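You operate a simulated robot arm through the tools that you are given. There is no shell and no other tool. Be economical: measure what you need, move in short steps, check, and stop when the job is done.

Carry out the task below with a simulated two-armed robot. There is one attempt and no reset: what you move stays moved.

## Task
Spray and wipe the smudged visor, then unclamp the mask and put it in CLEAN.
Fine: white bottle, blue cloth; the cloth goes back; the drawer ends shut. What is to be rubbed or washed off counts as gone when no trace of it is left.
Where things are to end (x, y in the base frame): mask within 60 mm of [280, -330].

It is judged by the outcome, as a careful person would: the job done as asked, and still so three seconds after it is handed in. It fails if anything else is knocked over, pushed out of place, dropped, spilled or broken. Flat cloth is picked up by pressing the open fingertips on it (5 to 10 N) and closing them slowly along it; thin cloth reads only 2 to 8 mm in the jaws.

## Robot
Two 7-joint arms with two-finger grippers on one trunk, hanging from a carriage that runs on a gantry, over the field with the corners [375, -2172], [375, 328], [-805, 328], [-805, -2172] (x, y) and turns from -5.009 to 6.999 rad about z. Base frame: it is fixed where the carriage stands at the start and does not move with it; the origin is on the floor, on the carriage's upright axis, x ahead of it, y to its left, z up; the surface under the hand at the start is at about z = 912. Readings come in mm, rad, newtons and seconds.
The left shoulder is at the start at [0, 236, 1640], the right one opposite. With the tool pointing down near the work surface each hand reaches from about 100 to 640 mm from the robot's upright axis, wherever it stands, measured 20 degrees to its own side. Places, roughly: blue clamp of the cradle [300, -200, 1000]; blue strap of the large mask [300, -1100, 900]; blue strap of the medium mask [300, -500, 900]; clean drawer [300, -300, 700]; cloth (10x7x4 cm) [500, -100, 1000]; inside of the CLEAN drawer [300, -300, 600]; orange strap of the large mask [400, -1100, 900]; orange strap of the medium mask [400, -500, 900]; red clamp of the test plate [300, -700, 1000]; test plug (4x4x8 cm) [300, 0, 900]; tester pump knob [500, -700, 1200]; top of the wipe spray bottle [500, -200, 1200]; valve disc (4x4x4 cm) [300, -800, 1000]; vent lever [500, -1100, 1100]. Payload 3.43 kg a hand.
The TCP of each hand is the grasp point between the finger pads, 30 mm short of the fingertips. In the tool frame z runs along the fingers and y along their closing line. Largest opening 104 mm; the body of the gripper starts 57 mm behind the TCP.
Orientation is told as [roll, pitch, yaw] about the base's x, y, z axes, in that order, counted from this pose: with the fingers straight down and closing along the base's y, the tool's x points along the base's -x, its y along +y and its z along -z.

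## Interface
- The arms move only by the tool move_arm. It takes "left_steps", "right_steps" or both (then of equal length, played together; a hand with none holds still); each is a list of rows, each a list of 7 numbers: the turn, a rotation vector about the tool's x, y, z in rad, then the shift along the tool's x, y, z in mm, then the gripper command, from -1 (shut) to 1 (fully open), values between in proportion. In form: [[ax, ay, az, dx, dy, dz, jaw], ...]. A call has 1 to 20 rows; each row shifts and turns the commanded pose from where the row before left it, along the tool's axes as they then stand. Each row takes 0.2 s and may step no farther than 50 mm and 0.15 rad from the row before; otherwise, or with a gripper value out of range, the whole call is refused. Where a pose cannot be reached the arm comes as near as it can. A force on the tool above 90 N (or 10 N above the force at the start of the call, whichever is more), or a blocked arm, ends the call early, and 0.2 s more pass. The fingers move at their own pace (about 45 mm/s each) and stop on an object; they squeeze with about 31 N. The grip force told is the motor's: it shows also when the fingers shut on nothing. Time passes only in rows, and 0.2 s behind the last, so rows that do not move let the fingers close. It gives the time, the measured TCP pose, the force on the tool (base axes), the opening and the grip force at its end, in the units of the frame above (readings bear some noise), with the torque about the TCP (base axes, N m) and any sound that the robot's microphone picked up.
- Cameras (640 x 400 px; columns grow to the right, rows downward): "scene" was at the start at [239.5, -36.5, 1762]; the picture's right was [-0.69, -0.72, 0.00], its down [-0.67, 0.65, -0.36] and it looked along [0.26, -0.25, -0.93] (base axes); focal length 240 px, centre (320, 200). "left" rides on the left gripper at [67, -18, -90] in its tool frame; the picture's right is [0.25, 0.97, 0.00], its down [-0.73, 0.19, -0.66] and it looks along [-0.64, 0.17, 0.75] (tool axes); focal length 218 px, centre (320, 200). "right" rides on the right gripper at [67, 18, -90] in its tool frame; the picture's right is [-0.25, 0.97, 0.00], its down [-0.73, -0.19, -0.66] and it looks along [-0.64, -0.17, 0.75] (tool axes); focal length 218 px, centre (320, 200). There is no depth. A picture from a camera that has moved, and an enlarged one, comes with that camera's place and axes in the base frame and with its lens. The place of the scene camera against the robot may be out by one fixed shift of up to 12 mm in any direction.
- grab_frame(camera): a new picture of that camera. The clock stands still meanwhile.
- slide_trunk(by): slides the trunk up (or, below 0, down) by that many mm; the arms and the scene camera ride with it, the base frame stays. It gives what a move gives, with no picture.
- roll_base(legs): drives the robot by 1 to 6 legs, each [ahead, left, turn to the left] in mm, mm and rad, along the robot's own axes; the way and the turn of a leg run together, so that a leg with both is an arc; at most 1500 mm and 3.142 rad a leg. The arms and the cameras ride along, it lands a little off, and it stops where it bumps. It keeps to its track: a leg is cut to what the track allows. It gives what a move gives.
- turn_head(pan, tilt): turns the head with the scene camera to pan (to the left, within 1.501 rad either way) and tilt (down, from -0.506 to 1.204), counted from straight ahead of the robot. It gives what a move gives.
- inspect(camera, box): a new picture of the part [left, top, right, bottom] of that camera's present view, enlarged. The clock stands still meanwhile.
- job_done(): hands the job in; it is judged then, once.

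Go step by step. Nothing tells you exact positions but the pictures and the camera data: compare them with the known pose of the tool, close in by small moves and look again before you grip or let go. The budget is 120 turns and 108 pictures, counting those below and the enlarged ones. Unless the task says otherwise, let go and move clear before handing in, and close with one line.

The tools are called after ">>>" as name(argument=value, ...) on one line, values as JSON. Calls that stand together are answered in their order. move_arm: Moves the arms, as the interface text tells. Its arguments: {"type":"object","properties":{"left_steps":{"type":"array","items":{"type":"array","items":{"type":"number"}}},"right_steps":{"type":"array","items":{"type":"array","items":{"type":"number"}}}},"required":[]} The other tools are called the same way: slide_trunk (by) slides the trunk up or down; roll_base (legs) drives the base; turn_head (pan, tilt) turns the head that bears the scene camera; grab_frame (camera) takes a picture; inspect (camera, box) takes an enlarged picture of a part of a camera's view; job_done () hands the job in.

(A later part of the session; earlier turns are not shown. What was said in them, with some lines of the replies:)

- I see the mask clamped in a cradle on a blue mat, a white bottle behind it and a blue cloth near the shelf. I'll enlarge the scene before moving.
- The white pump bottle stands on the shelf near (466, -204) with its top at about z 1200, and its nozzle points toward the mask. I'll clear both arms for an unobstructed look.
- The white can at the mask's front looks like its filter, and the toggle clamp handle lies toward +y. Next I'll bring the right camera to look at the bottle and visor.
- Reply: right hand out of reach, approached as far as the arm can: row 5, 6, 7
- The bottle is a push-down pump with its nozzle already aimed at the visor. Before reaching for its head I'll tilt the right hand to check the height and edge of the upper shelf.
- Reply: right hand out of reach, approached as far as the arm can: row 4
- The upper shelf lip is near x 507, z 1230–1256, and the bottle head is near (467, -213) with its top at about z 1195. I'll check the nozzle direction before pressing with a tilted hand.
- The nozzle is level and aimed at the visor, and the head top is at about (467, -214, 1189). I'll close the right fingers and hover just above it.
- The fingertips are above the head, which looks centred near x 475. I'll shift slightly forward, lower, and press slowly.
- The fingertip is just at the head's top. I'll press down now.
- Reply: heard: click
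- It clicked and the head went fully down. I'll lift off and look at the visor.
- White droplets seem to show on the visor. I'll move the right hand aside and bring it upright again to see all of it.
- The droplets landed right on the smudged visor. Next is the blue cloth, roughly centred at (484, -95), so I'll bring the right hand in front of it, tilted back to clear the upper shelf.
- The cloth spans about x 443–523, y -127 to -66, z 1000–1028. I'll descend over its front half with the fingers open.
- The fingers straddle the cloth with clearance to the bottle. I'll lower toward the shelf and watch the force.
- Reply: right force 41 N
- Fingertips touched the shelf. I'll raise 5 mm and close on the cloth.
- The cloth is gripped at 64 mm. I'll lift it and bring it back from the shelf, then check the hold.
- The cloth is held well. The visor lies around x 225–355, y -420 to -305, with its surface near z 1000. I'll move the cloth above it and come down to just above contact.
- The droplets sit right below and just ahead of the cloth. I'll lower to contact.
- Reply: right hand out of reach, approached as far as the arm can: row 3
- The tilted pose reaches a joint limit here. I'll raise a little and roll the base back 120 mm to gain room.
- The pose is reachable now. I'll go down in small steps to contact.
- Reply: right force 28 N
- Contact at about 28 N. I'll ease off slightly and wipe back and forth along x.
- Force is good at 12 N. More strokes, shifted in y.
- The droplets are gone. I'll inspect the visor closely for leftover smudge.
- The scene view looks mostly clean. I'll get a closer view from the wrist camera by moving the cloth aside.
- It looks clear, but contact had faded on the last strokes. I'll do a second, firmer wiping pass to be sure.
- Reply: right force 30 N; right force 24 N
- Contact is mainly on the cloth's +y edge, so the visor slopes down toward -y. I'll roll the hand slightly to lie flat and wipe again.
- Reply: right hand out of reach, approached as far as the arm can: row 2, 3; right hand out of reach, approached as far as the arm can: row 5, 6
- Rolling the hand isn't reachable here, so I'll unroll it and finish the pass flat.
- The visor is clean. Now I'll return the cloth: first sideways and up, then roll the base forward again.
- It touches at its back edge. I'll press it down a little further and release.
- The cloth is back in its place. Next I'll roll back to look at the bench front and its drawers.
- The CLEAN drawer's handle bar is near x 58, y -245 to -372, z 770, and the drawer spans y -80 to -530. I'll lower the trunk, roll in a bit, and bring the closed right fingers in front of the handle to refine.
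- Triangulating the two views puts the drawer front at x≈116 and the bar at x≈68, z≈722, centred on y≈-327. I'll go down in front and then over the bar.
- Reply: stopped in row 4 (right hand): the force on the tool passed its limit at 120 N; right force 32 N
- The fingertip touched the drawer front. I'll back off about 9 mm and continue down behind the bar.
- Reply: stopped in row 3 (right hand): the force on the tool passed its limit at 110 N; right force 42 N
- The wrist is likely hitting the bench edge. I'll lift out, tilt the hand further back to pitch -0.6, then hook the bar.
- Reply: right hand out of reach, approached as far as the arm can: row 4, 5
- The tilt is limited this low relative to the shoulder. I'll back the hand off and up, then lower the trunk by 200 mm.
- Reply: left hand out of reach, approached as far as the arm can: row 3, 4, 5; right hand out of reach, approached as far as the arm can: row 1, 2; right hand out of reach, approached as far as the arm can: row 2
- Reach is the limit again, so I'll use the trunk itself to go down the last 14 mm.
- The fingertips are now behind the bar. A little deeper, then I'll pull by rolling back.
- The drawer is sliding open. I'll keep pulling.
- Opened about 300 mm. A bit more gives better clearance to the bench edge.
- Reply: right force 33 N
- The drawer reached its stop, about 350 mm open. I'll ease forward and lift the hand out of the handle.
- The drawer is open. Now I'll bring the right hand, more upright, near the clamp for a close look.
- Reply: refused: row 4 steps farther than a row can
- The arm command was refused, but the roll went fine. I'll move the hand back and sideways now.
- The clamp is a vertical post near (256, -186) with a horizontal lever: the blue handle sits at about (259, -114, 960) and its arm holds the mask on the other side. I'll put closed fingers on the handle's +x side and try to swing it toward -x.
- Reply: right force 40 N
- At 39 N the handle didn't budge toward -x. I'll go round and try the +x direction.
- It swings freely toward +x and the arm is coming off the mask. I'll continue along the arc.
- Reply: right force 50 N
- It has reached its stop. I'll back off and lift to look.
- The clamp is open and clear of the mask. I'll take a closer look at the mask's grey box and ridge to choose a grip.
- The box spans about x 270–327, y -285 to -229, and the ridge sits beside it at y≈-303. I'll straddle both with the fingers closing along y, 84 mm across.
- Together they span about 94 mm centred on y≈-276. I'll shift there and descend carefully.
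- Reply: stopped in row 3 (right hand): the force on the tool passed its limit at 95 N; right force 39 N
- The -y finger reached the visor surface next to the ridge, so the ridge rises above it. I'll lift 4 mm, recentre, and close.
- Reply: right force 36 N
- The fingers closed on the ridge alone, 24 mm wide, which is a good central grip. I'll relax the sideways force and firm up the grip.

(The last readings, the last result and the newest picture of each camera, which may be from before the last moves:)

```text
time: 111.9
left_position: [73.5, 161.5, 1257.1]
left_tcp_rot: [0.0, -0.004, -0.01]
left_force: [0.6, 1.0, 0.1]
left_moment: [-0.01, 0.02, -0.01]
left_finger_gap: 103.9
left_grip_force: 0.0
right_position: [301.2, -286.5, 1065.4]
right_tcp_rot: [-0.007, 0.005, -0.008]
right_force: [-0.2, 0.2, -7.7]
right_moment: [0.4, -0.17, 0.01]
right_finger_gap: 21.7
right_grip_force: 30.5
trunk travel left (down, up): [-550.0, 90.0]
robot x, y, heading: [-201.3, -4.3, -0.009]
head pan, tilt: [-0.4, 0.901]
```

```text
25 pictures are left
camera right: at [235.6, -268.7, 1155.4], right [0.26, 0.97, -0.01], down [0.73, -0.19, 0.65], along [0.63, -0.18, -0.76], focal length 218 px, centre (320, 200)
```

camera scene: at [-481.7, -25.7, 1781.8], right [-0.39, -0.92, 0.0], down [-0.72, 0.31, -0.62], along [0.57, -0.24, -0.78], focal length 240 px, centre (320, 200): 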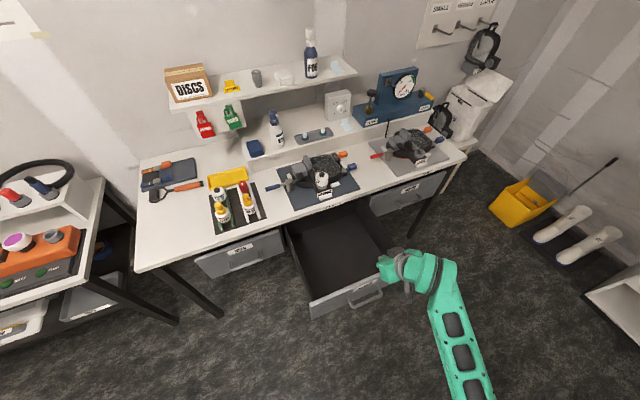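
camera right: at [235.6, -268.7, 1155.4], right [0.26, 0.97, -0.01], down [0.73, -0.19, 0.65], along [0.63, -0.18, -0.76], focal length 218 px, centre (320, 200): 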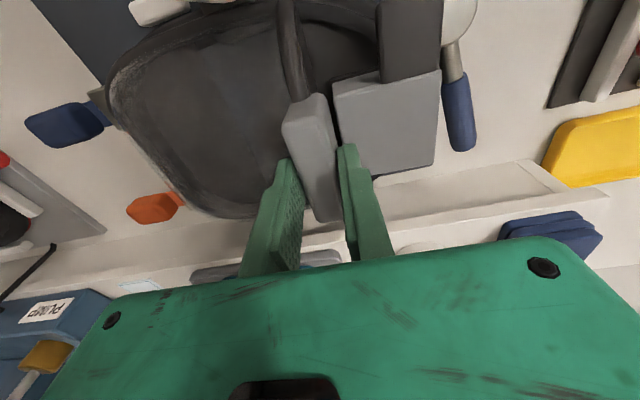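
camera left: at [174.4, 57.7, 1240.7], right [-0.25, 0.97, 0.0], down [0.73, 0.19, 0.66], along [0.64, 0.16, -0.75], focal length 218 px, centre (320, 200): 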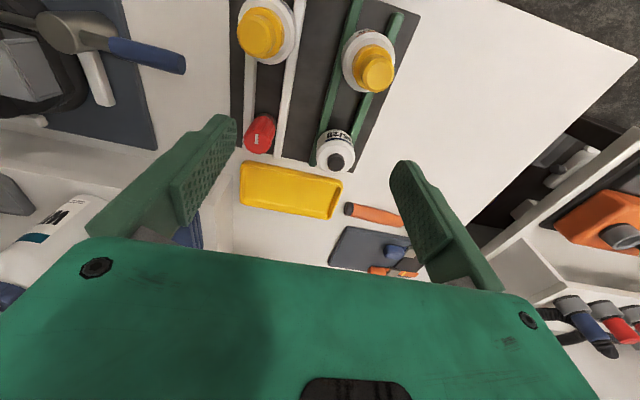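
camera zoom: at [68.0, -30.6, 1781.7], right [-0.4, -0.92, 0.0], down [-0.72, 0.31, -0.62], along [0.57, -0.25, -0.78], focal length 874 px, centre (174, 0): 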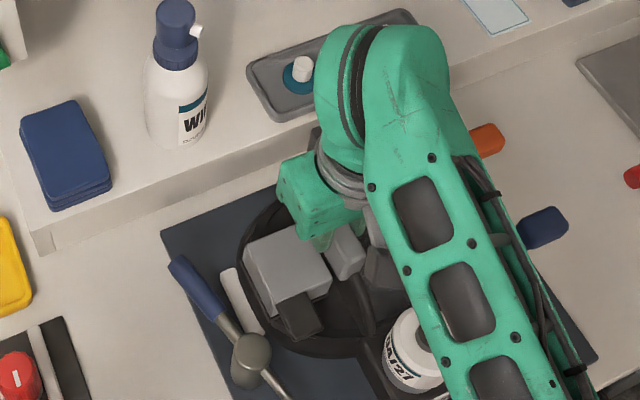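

The mask lifts cleanly at about 7.7 N, hanging steadily with its filter. I'll raise it further and roll back over the open drawer.

>>> move_arm(right_steps=[[0, 0, 0, 0, 0, -10, -1], [0, 0, 0, 0, 0, -15, -1], [0, 0, 0, 0, 0, -20, -1], [0, 0, 0, 0, 0, -20, -1], [0, 0, 0, 0, 0, -15, -1], [0, 0, 0, 0, 0, -5, -1], [0, 0, 0, 0, 0, 0, -1]])

>>> roll_base(legs=[[-200, 0, 0]])

>>> grab_frame(camera="scene")

```text
time: 113.5
left_position: [73.5, 161.6, 1256.6]
left_tcp_rot: [0.0, -0.005, -0.011]
left_force: [0.0, -0.8, 0.1]
left_moment: [0.01, -0.02, -0.01]
left_finger_gap: 103.9
left_grip_force: 0.1
right_position: [301.7, -286.6, 1151.8]
right_tcp_rot: [-0.007, 0.005, -0.008]
right_force: [0.0, 0.0, -6.5]
right_moment: [0.38, -0.18, 0.01]
right_finger_gap: 21.9
right_grip_force: 30.9
trunk travel left (down, up): [-550.0, 90.0]
robot x, y, heading: [-203.8, -2.1, -0.016]
head pan, tilt: [-0.4, 0.901]
```

```text
time: 115.1
left_position: [-128.9, 164.0, 1256.0]
left_tcp_rot: [-0.001, -0.002, -0.008]
left_force: [0.3, -0.5, -0.1]
left_moment: [0.01, 0.0, 0.02]
left_finger_gap: 104.1
left_grip_force: 0.1
right_position: [100.3, -284.5, 1152.1]
right_tcp_rot: [-0.007, 0.005, -0.006]
right_force: [-0.1, -0.3, -6.3]
right_moment: [0.43, -0.16, 0.01]
right_finger_gap: 21.7
right_grip_force: 31.7
trunk travel left (down, up): [-550.0, 90.0]
robot x, y, heading: [-399.2, -1.5, -0.008]
head pan, tilt: [-0.4, 0.901]
```

```text
24 pictures are left
camera scene: at [-132.4, -28.4, 1781.6], right [-0.4, -0.92, 0.0], down [-0.72, 0.31, -0.62], along [0.57, -0.25, -0.78], focal length 240 px, centre (320, 200)
```

scene: 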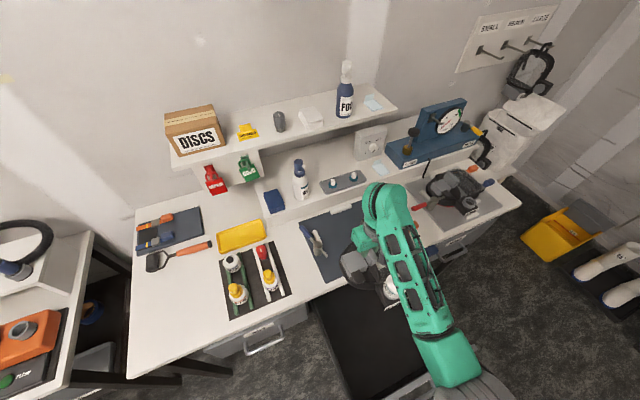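

>>> roll_base(legs=[[-200, 0, 0]])

>>> move_arm(right_steps=[[0, 0, 0, -15, 0, 0, -1], [0, 0, 0, -15, 0, 0, -1], [0, 0, 0, -14, 0, 0, -1], [0, 0, 0, 0, 0, 0, -1]])

>>> slide_trunk(by=-150)

>>> grab_frame(camera="scene")

>>> grab_frame(camera="right")

```text
time: 116.7
left_position: [-330.7, 165.2, 1257.5]
left_tcp_rot: [0.0, -0.004, -0.007]
left_force: [-0.4, 0.3, 0.6]
left_moment: [-0.01, 0.0, 0.02]
left_finger_gap: 104.1
left_grip_force: 0.1
right_position: [-100.0, -281.6, 1150.8]
right_tcp_rot: [-0.007, 0.006, -0.006]
right_force: [-0.5, -0.6, -7.6]
right_moment: [0.41, -0.17, -0.03]
right_finger_gap: 21.6
right_grip_force: 30.8
trunk travel left (down, up): [-550.0, 90.0]
robot x, y, heading: [-604.1, 1.0, -0.008]
head pan, tilt: [-0.4, 0.901]
```

```text
time: 117.7
left_position: [-329.2, 166.1, 1257.3]
left_tcp_rot: [-0.001, -0.003, -0.007]
left_force: [0.0, 0.2, 0.5]
left_moment: [-0.02, 0.0, 0.0]
left_finger_gap: 103.7
left_grip_force: 0.0
right_position: [-55.7, -281.7, 1151.8]
right_tcp_rot: [-0.006, 0.007, -0.005]
right_force: [1.1, 0.1, -7.1]
right_moment: [0.42, -0.16, 0.01]
right_finger_gap: 21.5
right_grip_force: 30.7
trunk travel left (down, up): [-550.0, 90.0]
robot x, y, heading: [-605.4, -1.4, -0.003]
head pan, tilt: [-0.4, 0.901]
```

```text
time: 119.5
left_position: [-329.7, 166.0, 1107.1]
left_tcp_rot: [-0.001, -0.004, -0.008]
left_force: [-0.6, -0.2, 0.4]
left_moment: [0.01, -0.02, -0.02]
left_finger_gap: 104.1
left_grip_force: 0.1
right_position: [-57.2, -281.1, 1002.1]
right_tcp_rot: [-0.006, 0.005, -0.005]
right_force: [0.3, 0.3, -7.2]
right_moment: [0.39, -0.18, 0.02]
right_finger_gap: 21.6
right_grip_force: 31.3
trunk travel left (down, up): [-400.0, 240.0]
robot x, y, heading: [-605.0, -0.4, -0.007]
head pan, tilt: [-0.4, 0.901]
```

```text
23 pictures are left
camera scene: at [-333.9, -26.3, 1631.8], right [-0.4, -0.92, 0.0], down [-0.72, 0.31, -0.62], along [0.57, -0.25, -0.78], focal length 240 px, centre (320, 200)
```

scene: 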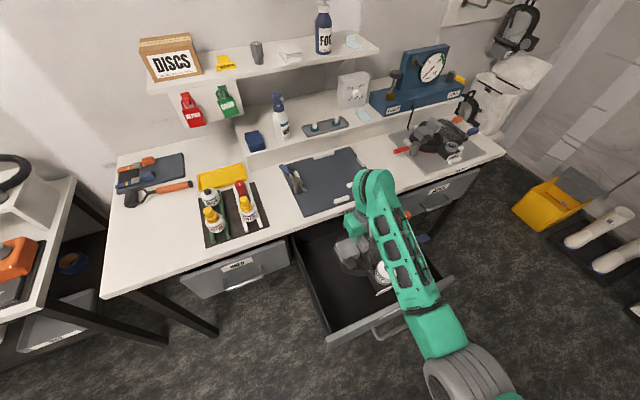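

```text
22 pictures are left
camera right: at [-121.6, -263.5, 1091.4], right [0.26, 0.97, -0.01], down [0.73, -0.19, 0.65], along [0.63, -0.17, -0.76], focal length 218 px, centre (320, 200)
```

right: 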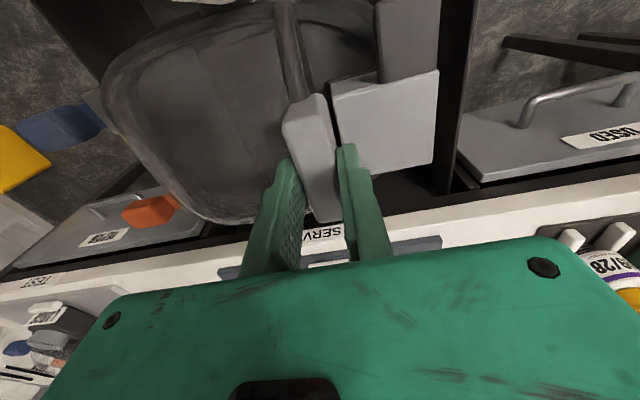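

The mask's straps reach to about y -535, and the drawer's right wall may be near -515. I'll check the drawer edges before going lower.

>>> inspect(camera="scene", box=[270, 200, 480, 360])

>>> inspect(camera="right", box=[0, 0, 240, 240])

```text
2.50 times, centred on (375, 280) of scene
camera zoom: at [-333.9, -26.3, 1631.8], right [-0.4, -0.92, 0.0], down [-0.72, 0.31, -0.62], along [0.57, -0.25, -0.78], focal length 601 px, centre (182, 0)
```

zoom: 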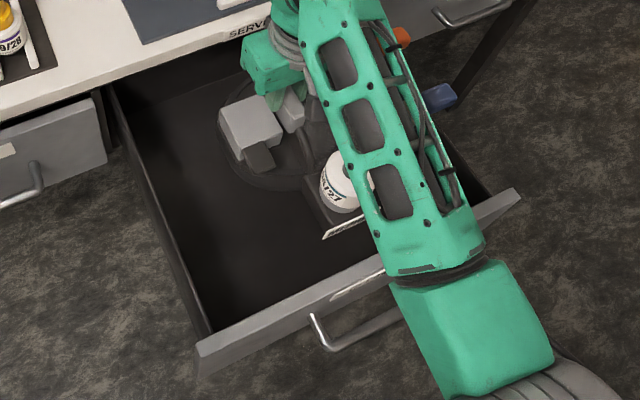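

```text
1.67 times, centred on (120, 120) of right
camera zoom: at [-121.6, -263.5, 1091.4], right [0.26, 0.97, -0.01], down [0.73, -0.19, 0.65], along [0.63, -0.17, -0.76], focal length 364 px, centre (653, 333)
```

zoom: 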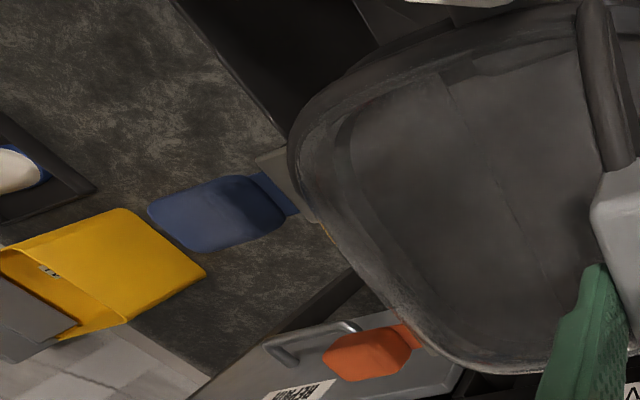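

The drawer's inner walls are at about y -122 and -527, and the strap tips reach y≈-522. I'll shift the mask 22 mm to +y and 8 mm to +x, then lower.

>>> move_arm(right_steps=[[0, 0, 0, -4, 11, 0, -1], [0, 0, 0, -4, 11, 0, -1], [0, 0, 0, 0, 0, 0, -1]])

>>> slide_trunk(by=-130)

>>> grab_frame(camera="scene")

>>> grab_frame(camera="right")

```text
time: 120.3
left_position: [-330.5, 166.0, 1107.2]
left_tcp_rot: [0.0, -0.004, -0.006]
left_force: [-0.2, 0.3, 0.2]
left_moment: [0.0, -0.04, -0.01]
left_finger_gap: 104.0
left_grip_force: 0.0
right_position: [-47.1, -258.9, 1002.4]
right_tcp_rot: [-0.008, 0.005, -0.005]
right_force: [0.0, 0.1, -7.1]
right_moment: [0.42, -0.16, 0.02]
right_finger_gap: 21.8
right_grip_force: 31.3
trunk travel left (down, up): [-400.0, 240.0]
robot x, y, heading: [-605.6, 1.4, -0.011]
head pan, tilt: [-0.4, 0.901]
```

```text
time: 121.9
left_position: [-329.8, 162.9, 976.5]
left_tcp_rot: [0.001, -0.005, -0.006]
left_force: [1.0, 0.2, 1.0]
left_moment: [0.0, -0.01, -0.02]
left_finger_gap: 103.9
left_grip_force: 0.1
right_position: [-47.3, -259.6, 872.5]
right_tcp_rot: [-0.009, 0.004, -0.006]
right_force: [-0.4, 0.3, -5.8]
right_moment: [0.45, -0.16, -0.03]
right_finger_gap: 21.9
right_grip_force: 31.2
trunk travel left (down, up): [-270.0, 370.0]
robot x, y, heading: [-603.9, -0.4, -0.012]
head pan, tilt: [-0.4, 0.901]
```

```text
19 pictures are left
camera scene: at [-334.0, -26.3, 1501.8], right [-0.4, -0.92, 0.0], down [-0.72, 0.31, -0.62], along [0.57, -0.25, -0.78], focal length 240 px, centre (320, 200)
```

scene: 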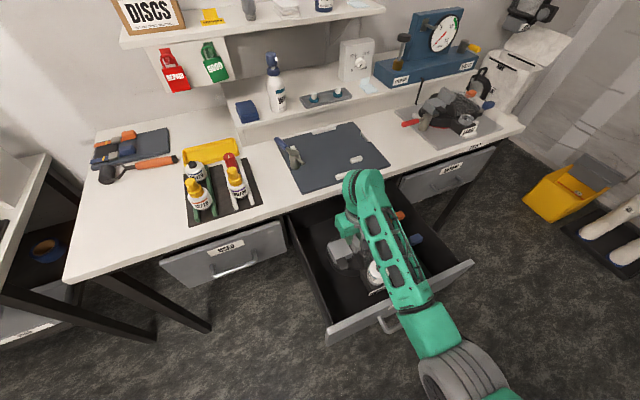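

```text
18 pictures are left
camera right: at [-113.6, -242.0, 962.3], right [0.26, 0.97, -0.01], down [0.73, -0.19, 0.65], along [0.63, -0.17, -0.76], focal length 218 px, centre (320, 200)
```

right: 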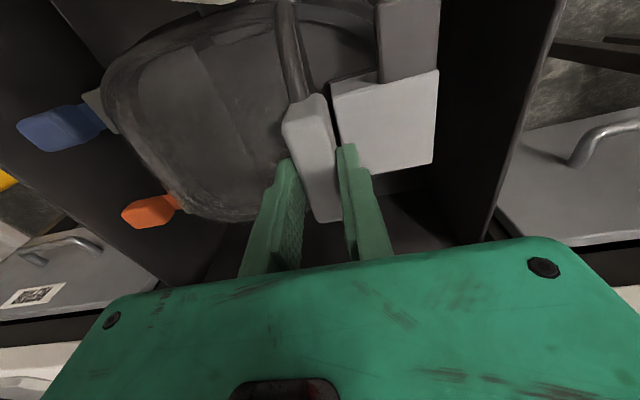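

The mask is inside the drawer's outline with strap clearance. I'll keep lowering in steps until it touches the floor.

>>> slide_trunk(by=-60)

>>> slide_trunk(by=-20)

>>> slide_trunk(by=-10)

```text
time: 122.9
left_position: [-329.2, 165.2, 916.1]
left_tcp_rot: [0.001, -0.004, -0.007]
left_force: [-0.1, -0.7, -0.1]
left_moment: [0.01, 0.01, 0.02]
left_finger_gap: 103.9
left_grip_force: 0.1
right_position: [-47.3, -259.3, 813.0]
right_tcp_rot: [-0.006, 0.005, -0.007]
right_force: [1.3, 0.7, -7.1]
right_moment: [0.41, -0.15, 0.01]
right_finger_gap: 21.8
right_grip_force: 31.1
trunk travel left (down, up): [-210.0, 430.0]
robot x, y, heading: [-599.8, 2.9, -0.01]
head pan, tilt: [-0.4, 0.901]
```

```text
time: 123.5
left_position: [-330.4, 166.0, 896.5]
left_tcp_rot: [-0.001, -0.003, -0.007]
left_force: [0.5, -0.2, 0.2]
left_moment: [0.02, -0.04, 0.0]
left_finger_gap: 104.3
left_grip_force: 0.1
right_position: [-47.1, -259.7, 792.4]
right_tcp_rot: [-0.008, 0.005, -0.004]
right_force: [0.7, -0.7, -7.0]
right_moment: [0.42, -0.13, -0.03]
right_finger_gap: 21.8
right_grip_force: 31.0
trunk travel left (down, up): [-190.0, 450.0]
robot x, y, heading: [-603.2, 3.2, -0.007]
head pan, tilt: [-0.4, 0.901]
```

```text
time: 124.1
left_position: [-330.4, 164.8, 887.5]
left_tcp_rot: [0.0, -0.005, -0.007]
left_force: [-0.2, 0.1, -0.3]
left_moment: [0.02, 0.02, -0.01]
left_finger_gap: 104.3
left_grip_force: 0.1
right_position: [-47.9, -260.1, 783.0]
right_tcp_rot: [-0.006, 0.008, -0.005]
right_force: [-0.5, -0.7, -7.6]
right_moment: [0.43, -0.2, 0.0]
right_finger_gap: 21.7
right_grip_force: 31.6
trunk travel left (down, up): [-180.0, 460.0]
robot x, y, heading: [-603.1, 2.8, -0.006]
head pan, tilt: [-0.4, 0.901]
```

>>> slide_trunk(by=-10)

>>> grab_frame(camera="right")

>>> inspect(camera="scene", box=[280, 170, 480, 320])

```text
time: 124.7
left_position: [-329.8, 164.5, 876.2]
left_tcp_rot: [0.001, -0.003, -0.006]
left_force: [0.2, 0.5, -0.2]
left_moment: [0.01, -0.05, -0.01]
left_finger_gap: 104.2
left_grip_force: 0.0
right_position: [-47.9, -260.3, 772.5]
right_tcp_rot: [-0.008, 0.009, -0.006]
right_force: [0.4, 0.7, -6.9]
right_moment: [0.37, -0.13, -0.02]
right_finger_gap: 21.8
right_grip_force: 30.4
trunk travel left (down, up): [-170.0, 470.0]
robot x, y, heading: [-599.0, 3.9, -0.005]
head pan, tilt: [-0.4, 0.901]
```

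```text
17 pictures are left
camera right: at [-113.7, -242.0, 862.1], right [0.26, 0.97, -0.01], down [0.73, -0.19, 0.65], along [0.63, -0.17, -0.76], focal length 218 px, centre (320, 200)
```

right: 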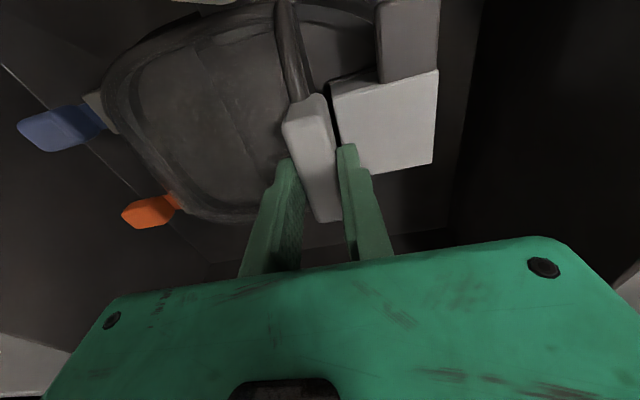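

```text
2.67 times, centred on (380, 245) of scene
camera zoom: at [-334.0, -26.3, 1401.7], right [-0.4, -0.92, 0.0], down [-0.72, 0.31, -0.62], along [0.57, -0.25, -0.78], focal length 641 px, centre (160, 80)
```

zoom: 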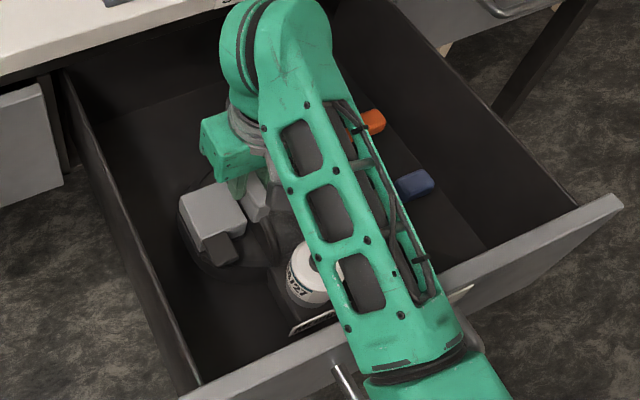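

>>> slide_trunk(by=-10)

>>> slide_trunk(by=-8)

```text
time: 125.3
left_position: [-329.9, 166.7, 867.0]
left_tcp_rot: [0.001, -0.004, -0.006]
left_force: [-0.3, -0.6, 1.5]
left_moment: [0.02, -0.03, 0.02]
left_finger_gap: 104.1
left_grip_force: 0.2
right_position: [-48.0, -261.3, 762.7]
right_tcp_rot: [-0.008, 0.006, -0.006]
right_force: [-0.4, 0.4, -7.3]
right_moment: [0.45, -0.16, 0.01]
right_finger_gap: 21.8
right_grip_force: 30.7
trunk travel left (down, up): [-160.0, 480.0]
robot x, y, heading: [-604.1, 0.9, -0.009]
head pan, tilt: [-0.4, 0.901]
```

```text
time: 125.8
left_position: [-330.7, 165.3, 858.0]
left_tcp_rot: [0.0, -0.004, -0.007]
left_force: [-0.1, -1.1, 0.5]
left_moment: [-0.03, -0.01, 0.01]
left_finger_gap: 104.1
left_grip_force: 0.0
right_position: [-48.0, -260.0, 754.9]
right_tcp_rot: [-0.007, 0.008, -0.006]
right_force: [0.1, -0.4, -6.6]
right_moment: [0.4, -0.14, 0.03]
right_finger_gap: 21.6
right_grip_force: 31.0
trunk travel left (down, up): [-152.0, 488.0]
robot x, y, heading: [-601.0, 4.0, -0.012]
head pan, tilt: [-0.4, 0.901]
```

>>> slide_trunk(by=-10)

>>> slide_trunk(by=-8)

>>> slide_trunk(by=-6)

```text
time: 126.4
left_position: [-327.5, 165.7, 849.5]
left_tcp_rot: [-0.001, -0.005, -0.007]
left_force: [0.6, 1.0, -0.5]
left_moment: [-0.01, 0.0, 0.02]
left_finger_gap: 103.8
left_grip_force: 0.2
right_position: [-44.3, -259.8, 748.8]
right_tcp_rot: [-0.007, -0.002, -0.005]
right_force: [0.5, 2.2, 15.5]
right_moment: [0.59, -0.63, -0.15]
right_finger_gap: 21.8
right_grip_force: 30.8
trunk travel left (down, up): [-142.0, 498.0]
robot x, y, heading: [-602.6, 1.2, -0.008]
head pan, tilt: [-0.4, 0.901]
```

```text
time: 127.0
left_position: [-324.1, 164.9, 842.7]
left_tcp_rot: [-0.002, -0.007, -0.009]
left_force: [0.3, 0.4, -0.2]
left_moment: [-0.04, 0.0, 0.01]
left_finger_gap: 103.9
left_grip_force: 0.0
right_position: [-36.7, -260.9, 750.5]
right_tcp_rot: [-0.008, -0.018, -0.002]
right_force: [0.4, 7.4, 52.4]
right_moment: [0.58, 0.27, -0.16]
right_finger_gap: 21.8
right_grip_force: 30.9
trunk travel left (down, up): [-134.0, 506.0]
robot x, y, heading: [-601.2, 4.0, -0.008]
head pan, tilt: [-0.4, 0.901]
```

```text
time: 127.5
left_position: [-323.3, 165.7, 836.4]
left_tcp_rot: [-0.002, -0.009, -0.006]
left_force: [0.9, 0.0, -0.1]
left_moment: [0.02, 0.0, -0.01]
left_finger_gap: 104.0
left_grip_force: 0.1
right_position: [-35.2, -259.2, 747.1]
right_tcp_rot: [-0.008, -0.025, -0.004]
right_force: [1.6, 9.4, 59.5]
right_moment: [0.74, -0.21, -0.04]
right_finger_gap: 21.8
right_grip_force: 31.2
trunk travel left (down, up): [-128.0, 512.0]
robot x, y, heading: [-601.0, 4.5, -0.012]
head pan, tilt: [-0.4, 0.901]
```

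The mask is on the drawer floor, slightly over-pressed. I'll ease up 14 mm and check.

>>> slide_trunk(by=14)

>>> grab_frame(camera="right")

>>> inspect(camera="scene", box=[280, 170, 480, 320])

```text
time: 128.2
left_position: [-326.5, 165.8, 848.6]
left_tcp_rot: [0.0, -0.005, -0.009]
left_force: [-0.9, 0.6, 0.4]
left_moment: [-0.03, 0.05, 0.02]
left_finger_gap: 103.9
left_grip_force: 0.2
right_position: [-45.4, -259.9, 745.4]
right_tcp_rot: [-0.008, 0.002, -0.006]
right_force: [-0.9, 4.9, 23.2]
right_moment: [0.64, 0.09, -0.11]
right_finger_gap: 22.0
right_grip_force: 30.6
trunk travel left (down, up): [-142.0, 498.0]
robot x, y, heading: [-602.0, 1.6, -0.005]
head pan, tilt: [-0.4, 0.901]
```

```text
15 pictures are left
camera right: at [-111.3, -242.3, 834.9], right [0.26, 0.97, -0.01], down [0.73, -0.19, 0.66], along [0.63, -0.18, -0.76], focal length 218 px, centre (320, 200)
```

right: 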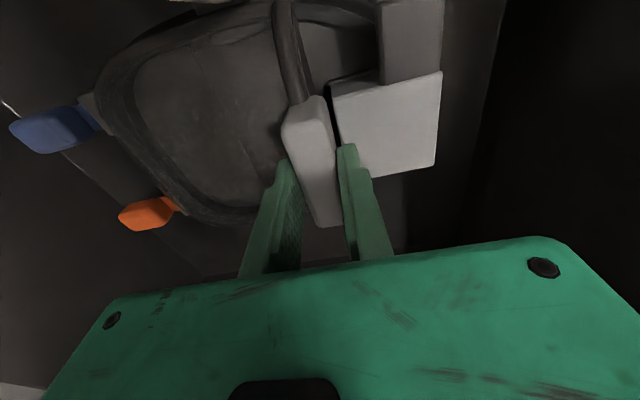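

```text
2.67 times, centred on (380, 245) of scene
camera zoom: at [-332.5, -26.4, 1374.0], right [-0.4, -0.92, 0.0], down [-0.72, 0.31, -0.62], along [0.57, -0.25, -0.78], focal length 641 px, centre (160, 80)
```

zoom: 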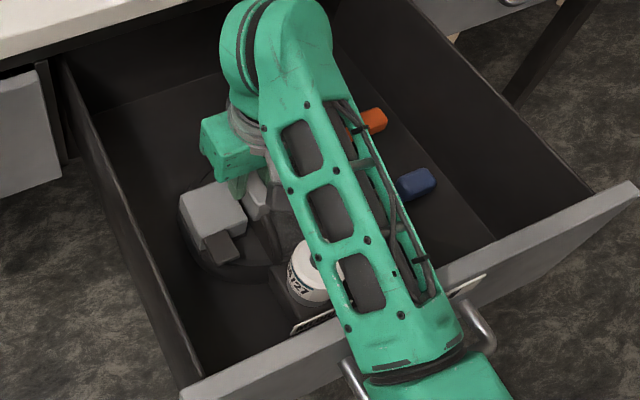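

The mask rests on the floor well inside the walls. I'll release and lift straight out.

>>> move_arm(right_steps=[[0, 0, 0, 0, 0, -2, -1], [0, 0, 0, 0, 0, 0, -0.3], [0, 0, 0, 0, 0, -1, -0.1], [0, 0, 0, 0, 0, 0, 0], [0, 0, 0, 0, 0, -10, 0], [0, 0, 0, 0, 0, -20, 0], [0, 0, 0, 0, 0, -25, 0]])

>>> slide_trunk(by=150)

>>> grab_frame(camera="right")

>>> inspect(camera="scene", box=[270, 180, 480, 340])

```text
time: 129.8
left_position: [-329.1, 165.6, 850.1]
left_tcp_rot: [0.0, -0.004, -0.007]
left_force: [0.5, -0.1, 0.2]
left_moment: [0.0, -0.03, 0.03]
left_finger_gap: 103.9
left_grip_force: 0.0
right_position: [-46.6, -259.6, 802.8]
right_tcp_rot: [-0.008, 0.005, -0.006]
right_force: [-0.7, 0.1, 0.5]
right_moment: [0.01, 0.0, 0.03]
right_finger_gap: 52.1
right_grip_force: 0.1
trunk travel left (down, up): [-142.0, 498.0]
robot x, y, heading: [-603.4, 2.5, -0.008]
head pan, tilt: [-0.4, 0.901]
```

```text
time: 131.5
left_position: [-329.7, 165.4, 998.4]
left_tcp_rot: [0.001, -0.004, -0.007]
left_force: [-0.5, -0.9, -0.1]
left_moment: [0.0, 0.01, 0.01]
left_finger_gap: 104.0
left_grip_force: 0.0
right_position: [-47.7, -258.8, 953.1]
right_tcp_rot: [-0.008, 0.006, -0.006]
right_force: [0.6, 0.4, -0.3]
right_moment: [-0.02, 0.01, 0.01]
right_finger_gap: 52.0
right_grip_force: 0.1
trunk travel left (down, up): [-292.0, 348.0]
robot x, y, heading: [-599.7, 7.0, -0.005]
head pan, tilt: [-0.4, 0.901]
```

```text
13 pictures are left
camera right: at [-113.5, -241.7, 1042.2], right [0.26, 0.97, -0.01], down [0.73, -0.19, 0.65], along [0.63, -0.18, -0.76], focal length 218 px, centre (320, 200)
```

right: 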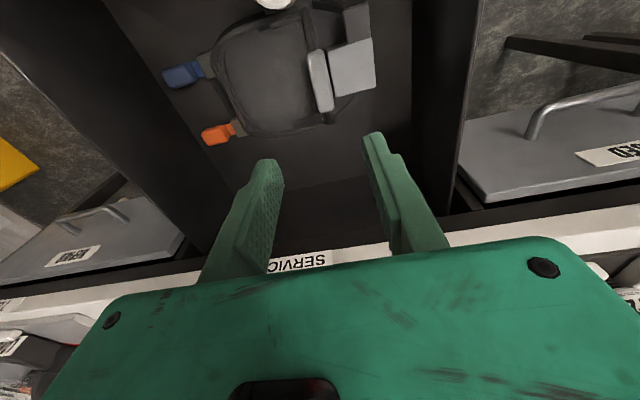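

```text
2.50 times, centred on (375, 260) of scene
camera zoom: at [-333.8, -26.5, 1523.7], right [-0.4, -0.92, 0.0], down [-0.72, 0.31, -0.62], along [0.57, -0.25, -0.78], focal length 601 px, centre (182, 50)
```

zoom: 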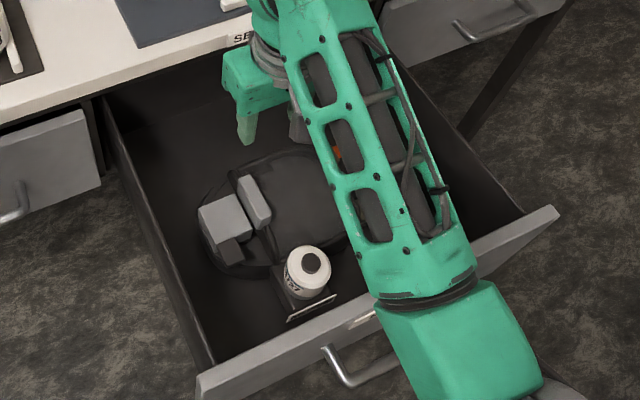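

The mask lies flat in the drawer with its straps inside. Now I'll back the hand out in front of the drawer, close the fingers, and prepare to push it shut by the handle bar.

>>> roll_base(legs=[[-198, 0, 0]])

>>> move_arm(right_steps=[[0, 0, 0, 40, 0, 0, -1], [0, 0, 0, 40, 0, 0, -1], [0, 0, 0, 40, -20, 0, -1], [0, 0, 0, 40, -20, 0, -1], [0, -0.15, 0, 0, -20, 0, -1], [0, -0.15, 0, 0, -8, 0, -1], [0, 0, 0, 0, 0, 0, -1]])

>>> grab_frame(camera="scene")

```text
time: 133.1
left_position: [-531.8, 166.1, 998.8]
left_tcp_rot: [0.001, -0.005, -0.006]
left_force: [-0.4, -0.2, -0.2]
left_moment: [0.01, -0.05, 0.03]
left_finger_gap: 103.9
left_grip_force: 0.1
right_position: [-248.6, -258.5, 951.7]
right_tcp_rot: [-0.006, 0.007, -0.005]
right_force: [1.2, -0.4, -1.0]
right_moment: [0.0, -0.04, 0.0]
right_finger_gap: 52.0
right_grip_force: 0.1
trunk travel left (down, up): [-292.0, 348.0]
robot x, y, heading: [-800.5, 2.0, -0.002]
head pan, tilt: [-0.4, 0.901]
```

```text
time: 134.7
left_position: [-528.0, 166.7, 998.9]
left_tcp_rot: [0.0, -0.007, -0.007]
left_force: [-0.4, 0.2, 0.2]
left_moment: [0.03, 0.01, 0.02]
left_finger_gap: 104.0
left_grip_force: 0.2
right_position: [-407.3, -325.4, 954.4]
right_tcp_rot: [-0.009, -0.295, -0.004]
right_force: [0.3, 0.0, -0.7]
right_moment: [-0.02, 0.01, 0.0]
right_finger_gap: 0.0
right_grip_force: 30.9
trunk travel left (down, up): [-292.0, 348.0]
robot x, y, heading: [-801.6, 5.7, -0.011]
head pan, tilt: [-0.4, 0.901]
```

```text
11 pictures are left
camera scene: at [-532.6, -25.1, 1524.0], right [-0.4, -0.92, 0.0], down [-0.72, 0.31, -0.62], along [0.57, -0.25, -0.78], focal length 240 px, centre (320, 200)
```

scene: 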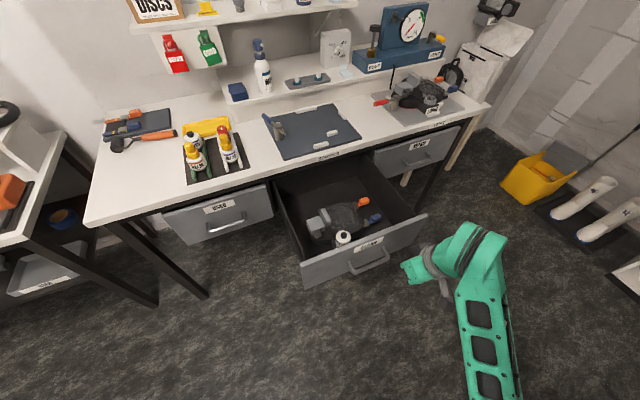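

The mask sits low in the drawer and the hand is in front of it. I'll lower to handle height and push by rolling forward.

>>> slide_trunk(by=-222)

>>> roll_base(legs=[[120, 0, 0]])

>>> grab_frame(camera="right")

```text
time: 137.1
left_position: [-530.0, 166.3, 776.8]
left_tcp_rot: [0.0, -0.005, -0.006]
left_force: [-0.2, -0.1, -0.5]
left_moment: [0.01, -0.02, 0.04]
left_finger_gap: 104.0
left_grip_force: 0.0
right_position: [-408.2, -325.5, 731.4]
right_tcp_rot: [-0.008, -0.293, -0.002]
right_force: [0.1, 0.3, -1.1]
right_moment: [-0.04, -0.03, 0.0]
right_finger_gap: 0.0
right_grip_force: 31.0
trunk travel left (down, up): [-70.0, 570.0]
robot x, y, heading: [-799.0, 4.4, -0.006]
head pan, tilt: [-0.4, 0.901]
```

```text
time: 138.3
left_position: [-407.2, 166.6, 776.7]
left_tcp_rot: [0.0, -0.004, -0.004]
left_force: [-0.1, -1.2, -0.5]
left_moment: [0.02, 0.03, 0.0]
left_finger_gap: 104.0
left_grip_force: 0.1
right_position: [-285.9, -323.4, 732.0]
right_tcp_rot: [-0.008, -0.294, 0.0]
right_force: [0.8, 0.2, -0.7]
right_moment: [-0.03, 0.0, 0.0]
right_finger_gap: 0.1
right_grip_force: 35.1
trunk travel left (down, up): [-70.0, 570.0]
robot x, y, heading: [-680.0, 3.9, -0.005]
head pan, tilt: [-0.4, 0.901]
```

```text
10 pictures are left
camera right: at [-375.0, -306.8, 797.6], right [0.24, 0.97, 0.07], down [0.51, -0.19, 0.84], along [0.83, -0.17, -0.54], focal length 218 px, centre (320, 200)
```

right: 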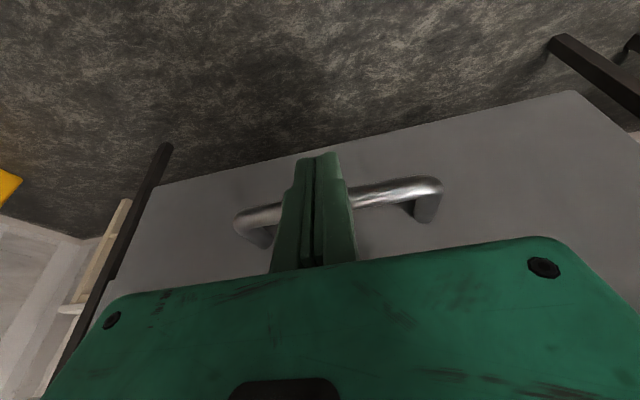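

The fingers are pushing on the bar and the drawer is moving. I'll continue.

>>> roll_base(legs=[[220, 0, 0]])

>>> roll_base(legs=[[80, 0, 0]])

>>> grab_frame(camera="scene")

```text
time: 140.0
left_position: [-186.2, 167.9, 776.1]
left_tcp_rot: [-0.001, -0.002, -0.001]
left_force: [0.8, -0.6, 0.2]
left_moment: [-0.01, 0.01, 0.02]
left_finger_gap: 103.5
left_grip_force: 0.0
right_position: [-62.7, -323.9, 731.9]
right_tcp_rot: [-0.007, -0.293, 0.0]
right_force: [-0.7, 0.4, 0.4]
right_moment: [0.0, 0.03, -0.02]
right_finger_gap: 0.0
right_grip_force: 34.2
trunk travel left (down, up): [-70.0, 570.0]
robot x, y, heading: [-460.0, 1.5, -0.004]
head pan, tilt: [-0.4, 0.901]
```

```text
time: 141.1
left_position: [-108.5, 166.2, 776.6]
left_tcp_rot: [0.001, -0.003, -0.001]
left_force: [0.9, -0.3, -0.4]
left_moment: [-0.04, 0.01, 0.0]
left_finger_gap: 104.1
left_grip_force: 0.0
right_position: [16.8, -322.8, 731.9]
right_tcp_rot: [-0.005, -0.296, 0.003]
right_force: [0.8, 0.0, -0.2]
right_moment: [0.01, 0.02, 0.01]
right_finger_gap: 0.2
right_grip_force: 34.1
trunk travel left (down, up): [-70.0, 570.0]
robot x, y, heading: [-377.8, 2.5, -0.004]
head pan, tilt: [-0.4, 0.901]
```

```text
9 pictures are left
camera scene: at [-111.5, -24.8, 1302.0], right [-0.39, -0.92, 0.0], down [-0.72, 0.31, -0.62], along [0.57, -0.24, -0.78], focal length 240 px, centre (320, 200)
```

scene: 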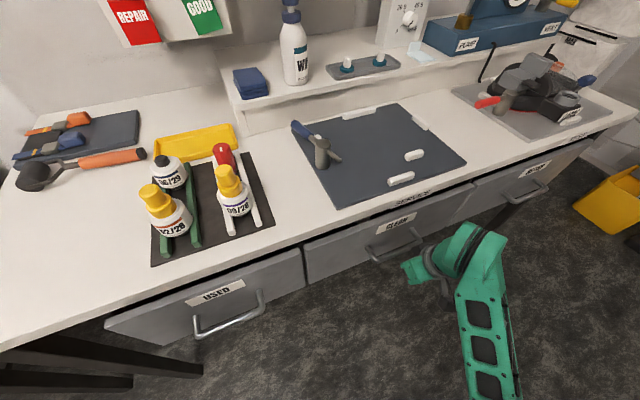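

Nearly shut. The last bit I'll do with short rolls, watching the force.

>>> roll_base(legs=[[22, 0, 0]])

>>> roll_base(legs=[[10, 0, 0]])

```text
time: 141.9
left_position: [-89.1, 166.8, 776.2]
left_tcp_rot: [-0.001, -0.001, -0.004]
left_force: [-0.3, -0.9, -0.5]
left_moment: [0.03, 0.0, 0.01]
left_finger_gap: 104.1
left_grip_force: 0.0
right_position: [35.3, -323.4, 731.0]
right_tcp_rot: [-0.007, -0.292, 0.004]
right_force: [-0.4, 0.2, -1.1]
right_moment: [-0.02, 0.02, -0.03]
right_finger_gap: 0.0
right_grip_force: 34.7
trunk travel left (down, up): [-70.0, 570.0]
robot x, y, heading: [-360.3, 0.9, 0.002]
head pan, tilt: [-0.4, 0.901]
```

```text
time: 142.6
left_position: [-78.1, 166.5, 775.4]
left_tcp_rot: [0.001, -0.002, -0.003]
left_force: [0.0, 0.5, -0.9]
left_moment: [-0.01, -0.01, -0.01]
left_finger_gap: 104.0
left_grip_force: 0.1
right_position: [47.0, -324.4, 732.3]
right_tcp_rot: [-0.007, -0.294, 0.003]
right_force: [-1.8, -0.3, 0.5]
right_moment: [-0.01, 0.0, 0.0]
right_finger_gap: 6.0
right_grip_force: 34.1
trunk travel left (down, up): [-70.0, 570.0]
robot x, y, heading: [-349.2, 2.5, 0.001]
head pan, tilt: [-0.4, 0.901]
```

>>> move_arm(right_steps=[[0, 0, 0, -3, 0, 0.9, -1], [0, 0, 0, -3, 0, 0.9, -1], [0, 0, 0, -2, 0, 0.6, -1], [0, 0, 0, 0, 0, 0, -1]])

>>> inspect(camera="scene", box=[280, 180, 540, 320])

```text
time: 143.6
left_position: [-85.0, 166.4, 774.8]
left_tcp_rot: [-0.001, 0.001, -0.003]
left_force: [-0.1, -0.1, -0.4]
left_moment: [0.04, -0.01, 0.03]
left_finger_gap: 103.8
left_grip_force: 0.1
right_position: [46.7, -323.3, 728.6]
right_tcp_rot: [-0.007, -0.287, 0.001]
right_force: [-28.4, -1.7, 1.7]
right_moment: [0.14, 0.35, 0.0]
right_finger_gap: 6.3
right_grip_force: 34.7
trunk travel left (down, up): [-70.0, 570.0]
robot x, y, heading: [-352.6, 2.1, -0.002]
head pan, tilt: [-0.4, 0.901]
```

```text
2.46 times, centred on (410, 250) of scene
camera zoom: at [-85.2, -25.2, 1300.5], right [-0.39, -0.92, 0.0], down [-0.72, 0.31, -0.62], along [0.57, -0.24, -0.79], focal length 592 px, centre (98, 77)
```

zoom: 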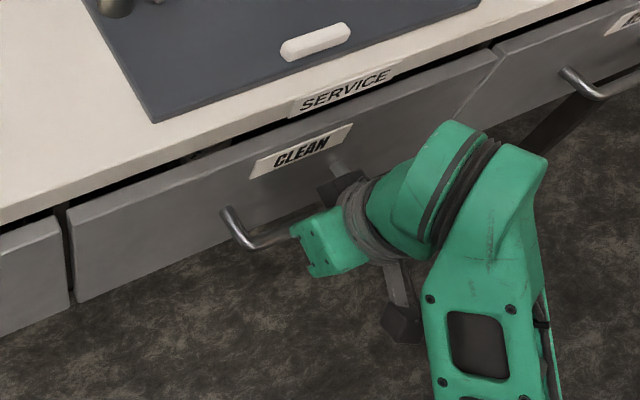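

The drawer is at its stop, flush with its neighbours. I'll back the hand away, raise the trunk and take a final look.

>>> roll_base(legs=[[-150, 0, 0]])

>>> slide_trunk(by=300)

>>> grab_frame(camera="scene")

>>> inspect(camera="scene", box=[240, 180, 440, 320])

```text
time: 145.0
left_position: [-225.4, 167.4, 775.7]
left_tcp_rot: [-0.001, -0.006, -0.002]
left_force: [0.0, -0.6, -0.5]
left_moment: [0.04, -0.03, 0.01]
left_finger_gap: 103.9
left_grip_force: 0.1
right_position: [-94.3, -323.4, 732.7]
right_tcp_rot: [-0.007, -0.294, 0.001]
right_force: [-0.4, 0.3, 0.5]
right_moment: [-0.02, -0.02, 0.0]
right_finger_gap: 0.3
right_grip_force: 35.4
trunk travel left (down, up): [-70.0, 570.0]
robot x, y, heading: [-498.6, 4.8, 0.003]
head pan, tilt: [-0.4, 0.901]
```

```text
time: 148.0
left_position: [-226.8, 166.8, 1076.3]
left_tcp_rot: [-0.002, -0.005, -0.001]
left_force: [-0.6, 0.1, 0.5]
left_moment: [0.02, -0.01, 0.03]
left_finger_gap: 103.9
left_grip_force: 0.0
right_position: [-94.2, -322.9, 1031.9]
right_tcp_rot: [-0.007, -0.293, 0.002]
right_force: [0.2, 0.3, -0.4]
right_moment: [-0.06, -0.01, -0.03]
right_finger_gap: 0.0
right_grip_force: 34.4
trunk travel left (down, up): [-370.0, 270.0]
robot x, y, heading: [-495.2, -1.1, -0.005]
head pan, tilt: [-0.4, 0.901]
```

```text
7 pictures are left
camera scene: at [-229.1, -24.8, 1601.8], right [-0.39, -0.92, 0.0], down [-0.72, 0.31, -0.62], along [0.57, -0.24, -0.78], focal length 240 px, centre (320, 200)
```

scene: 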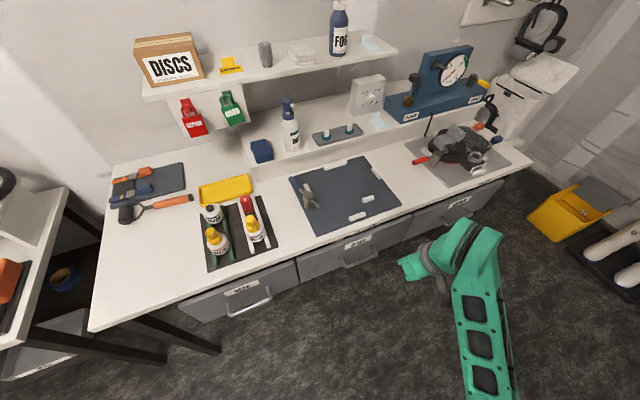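

```text
2.86 times, centred on (340, 250) of scene
camera zoom: at [-229.1, -24.8, 1601.8], right [-0.39, -0.92, 0.0], down [-0.72, 0.31, -0.62], along [0.57, -0.24, -0.78], focal length 687 px, centre (263, 57)
```

zoom: 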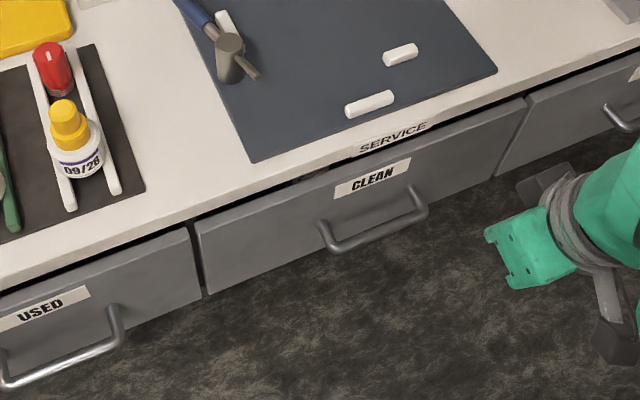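

The drawer is shut flush, the cloth and bottle stand in place, the clamp is open, and both hands are clear, so I'm handing the job in.

>>> job_done()

```text
The job is handed in.
```

I sprayed and wiped the visor clean, unclamped the mask and put it in the CLEAN drawer. The drawer is shut and the blue cloth is back in its place.
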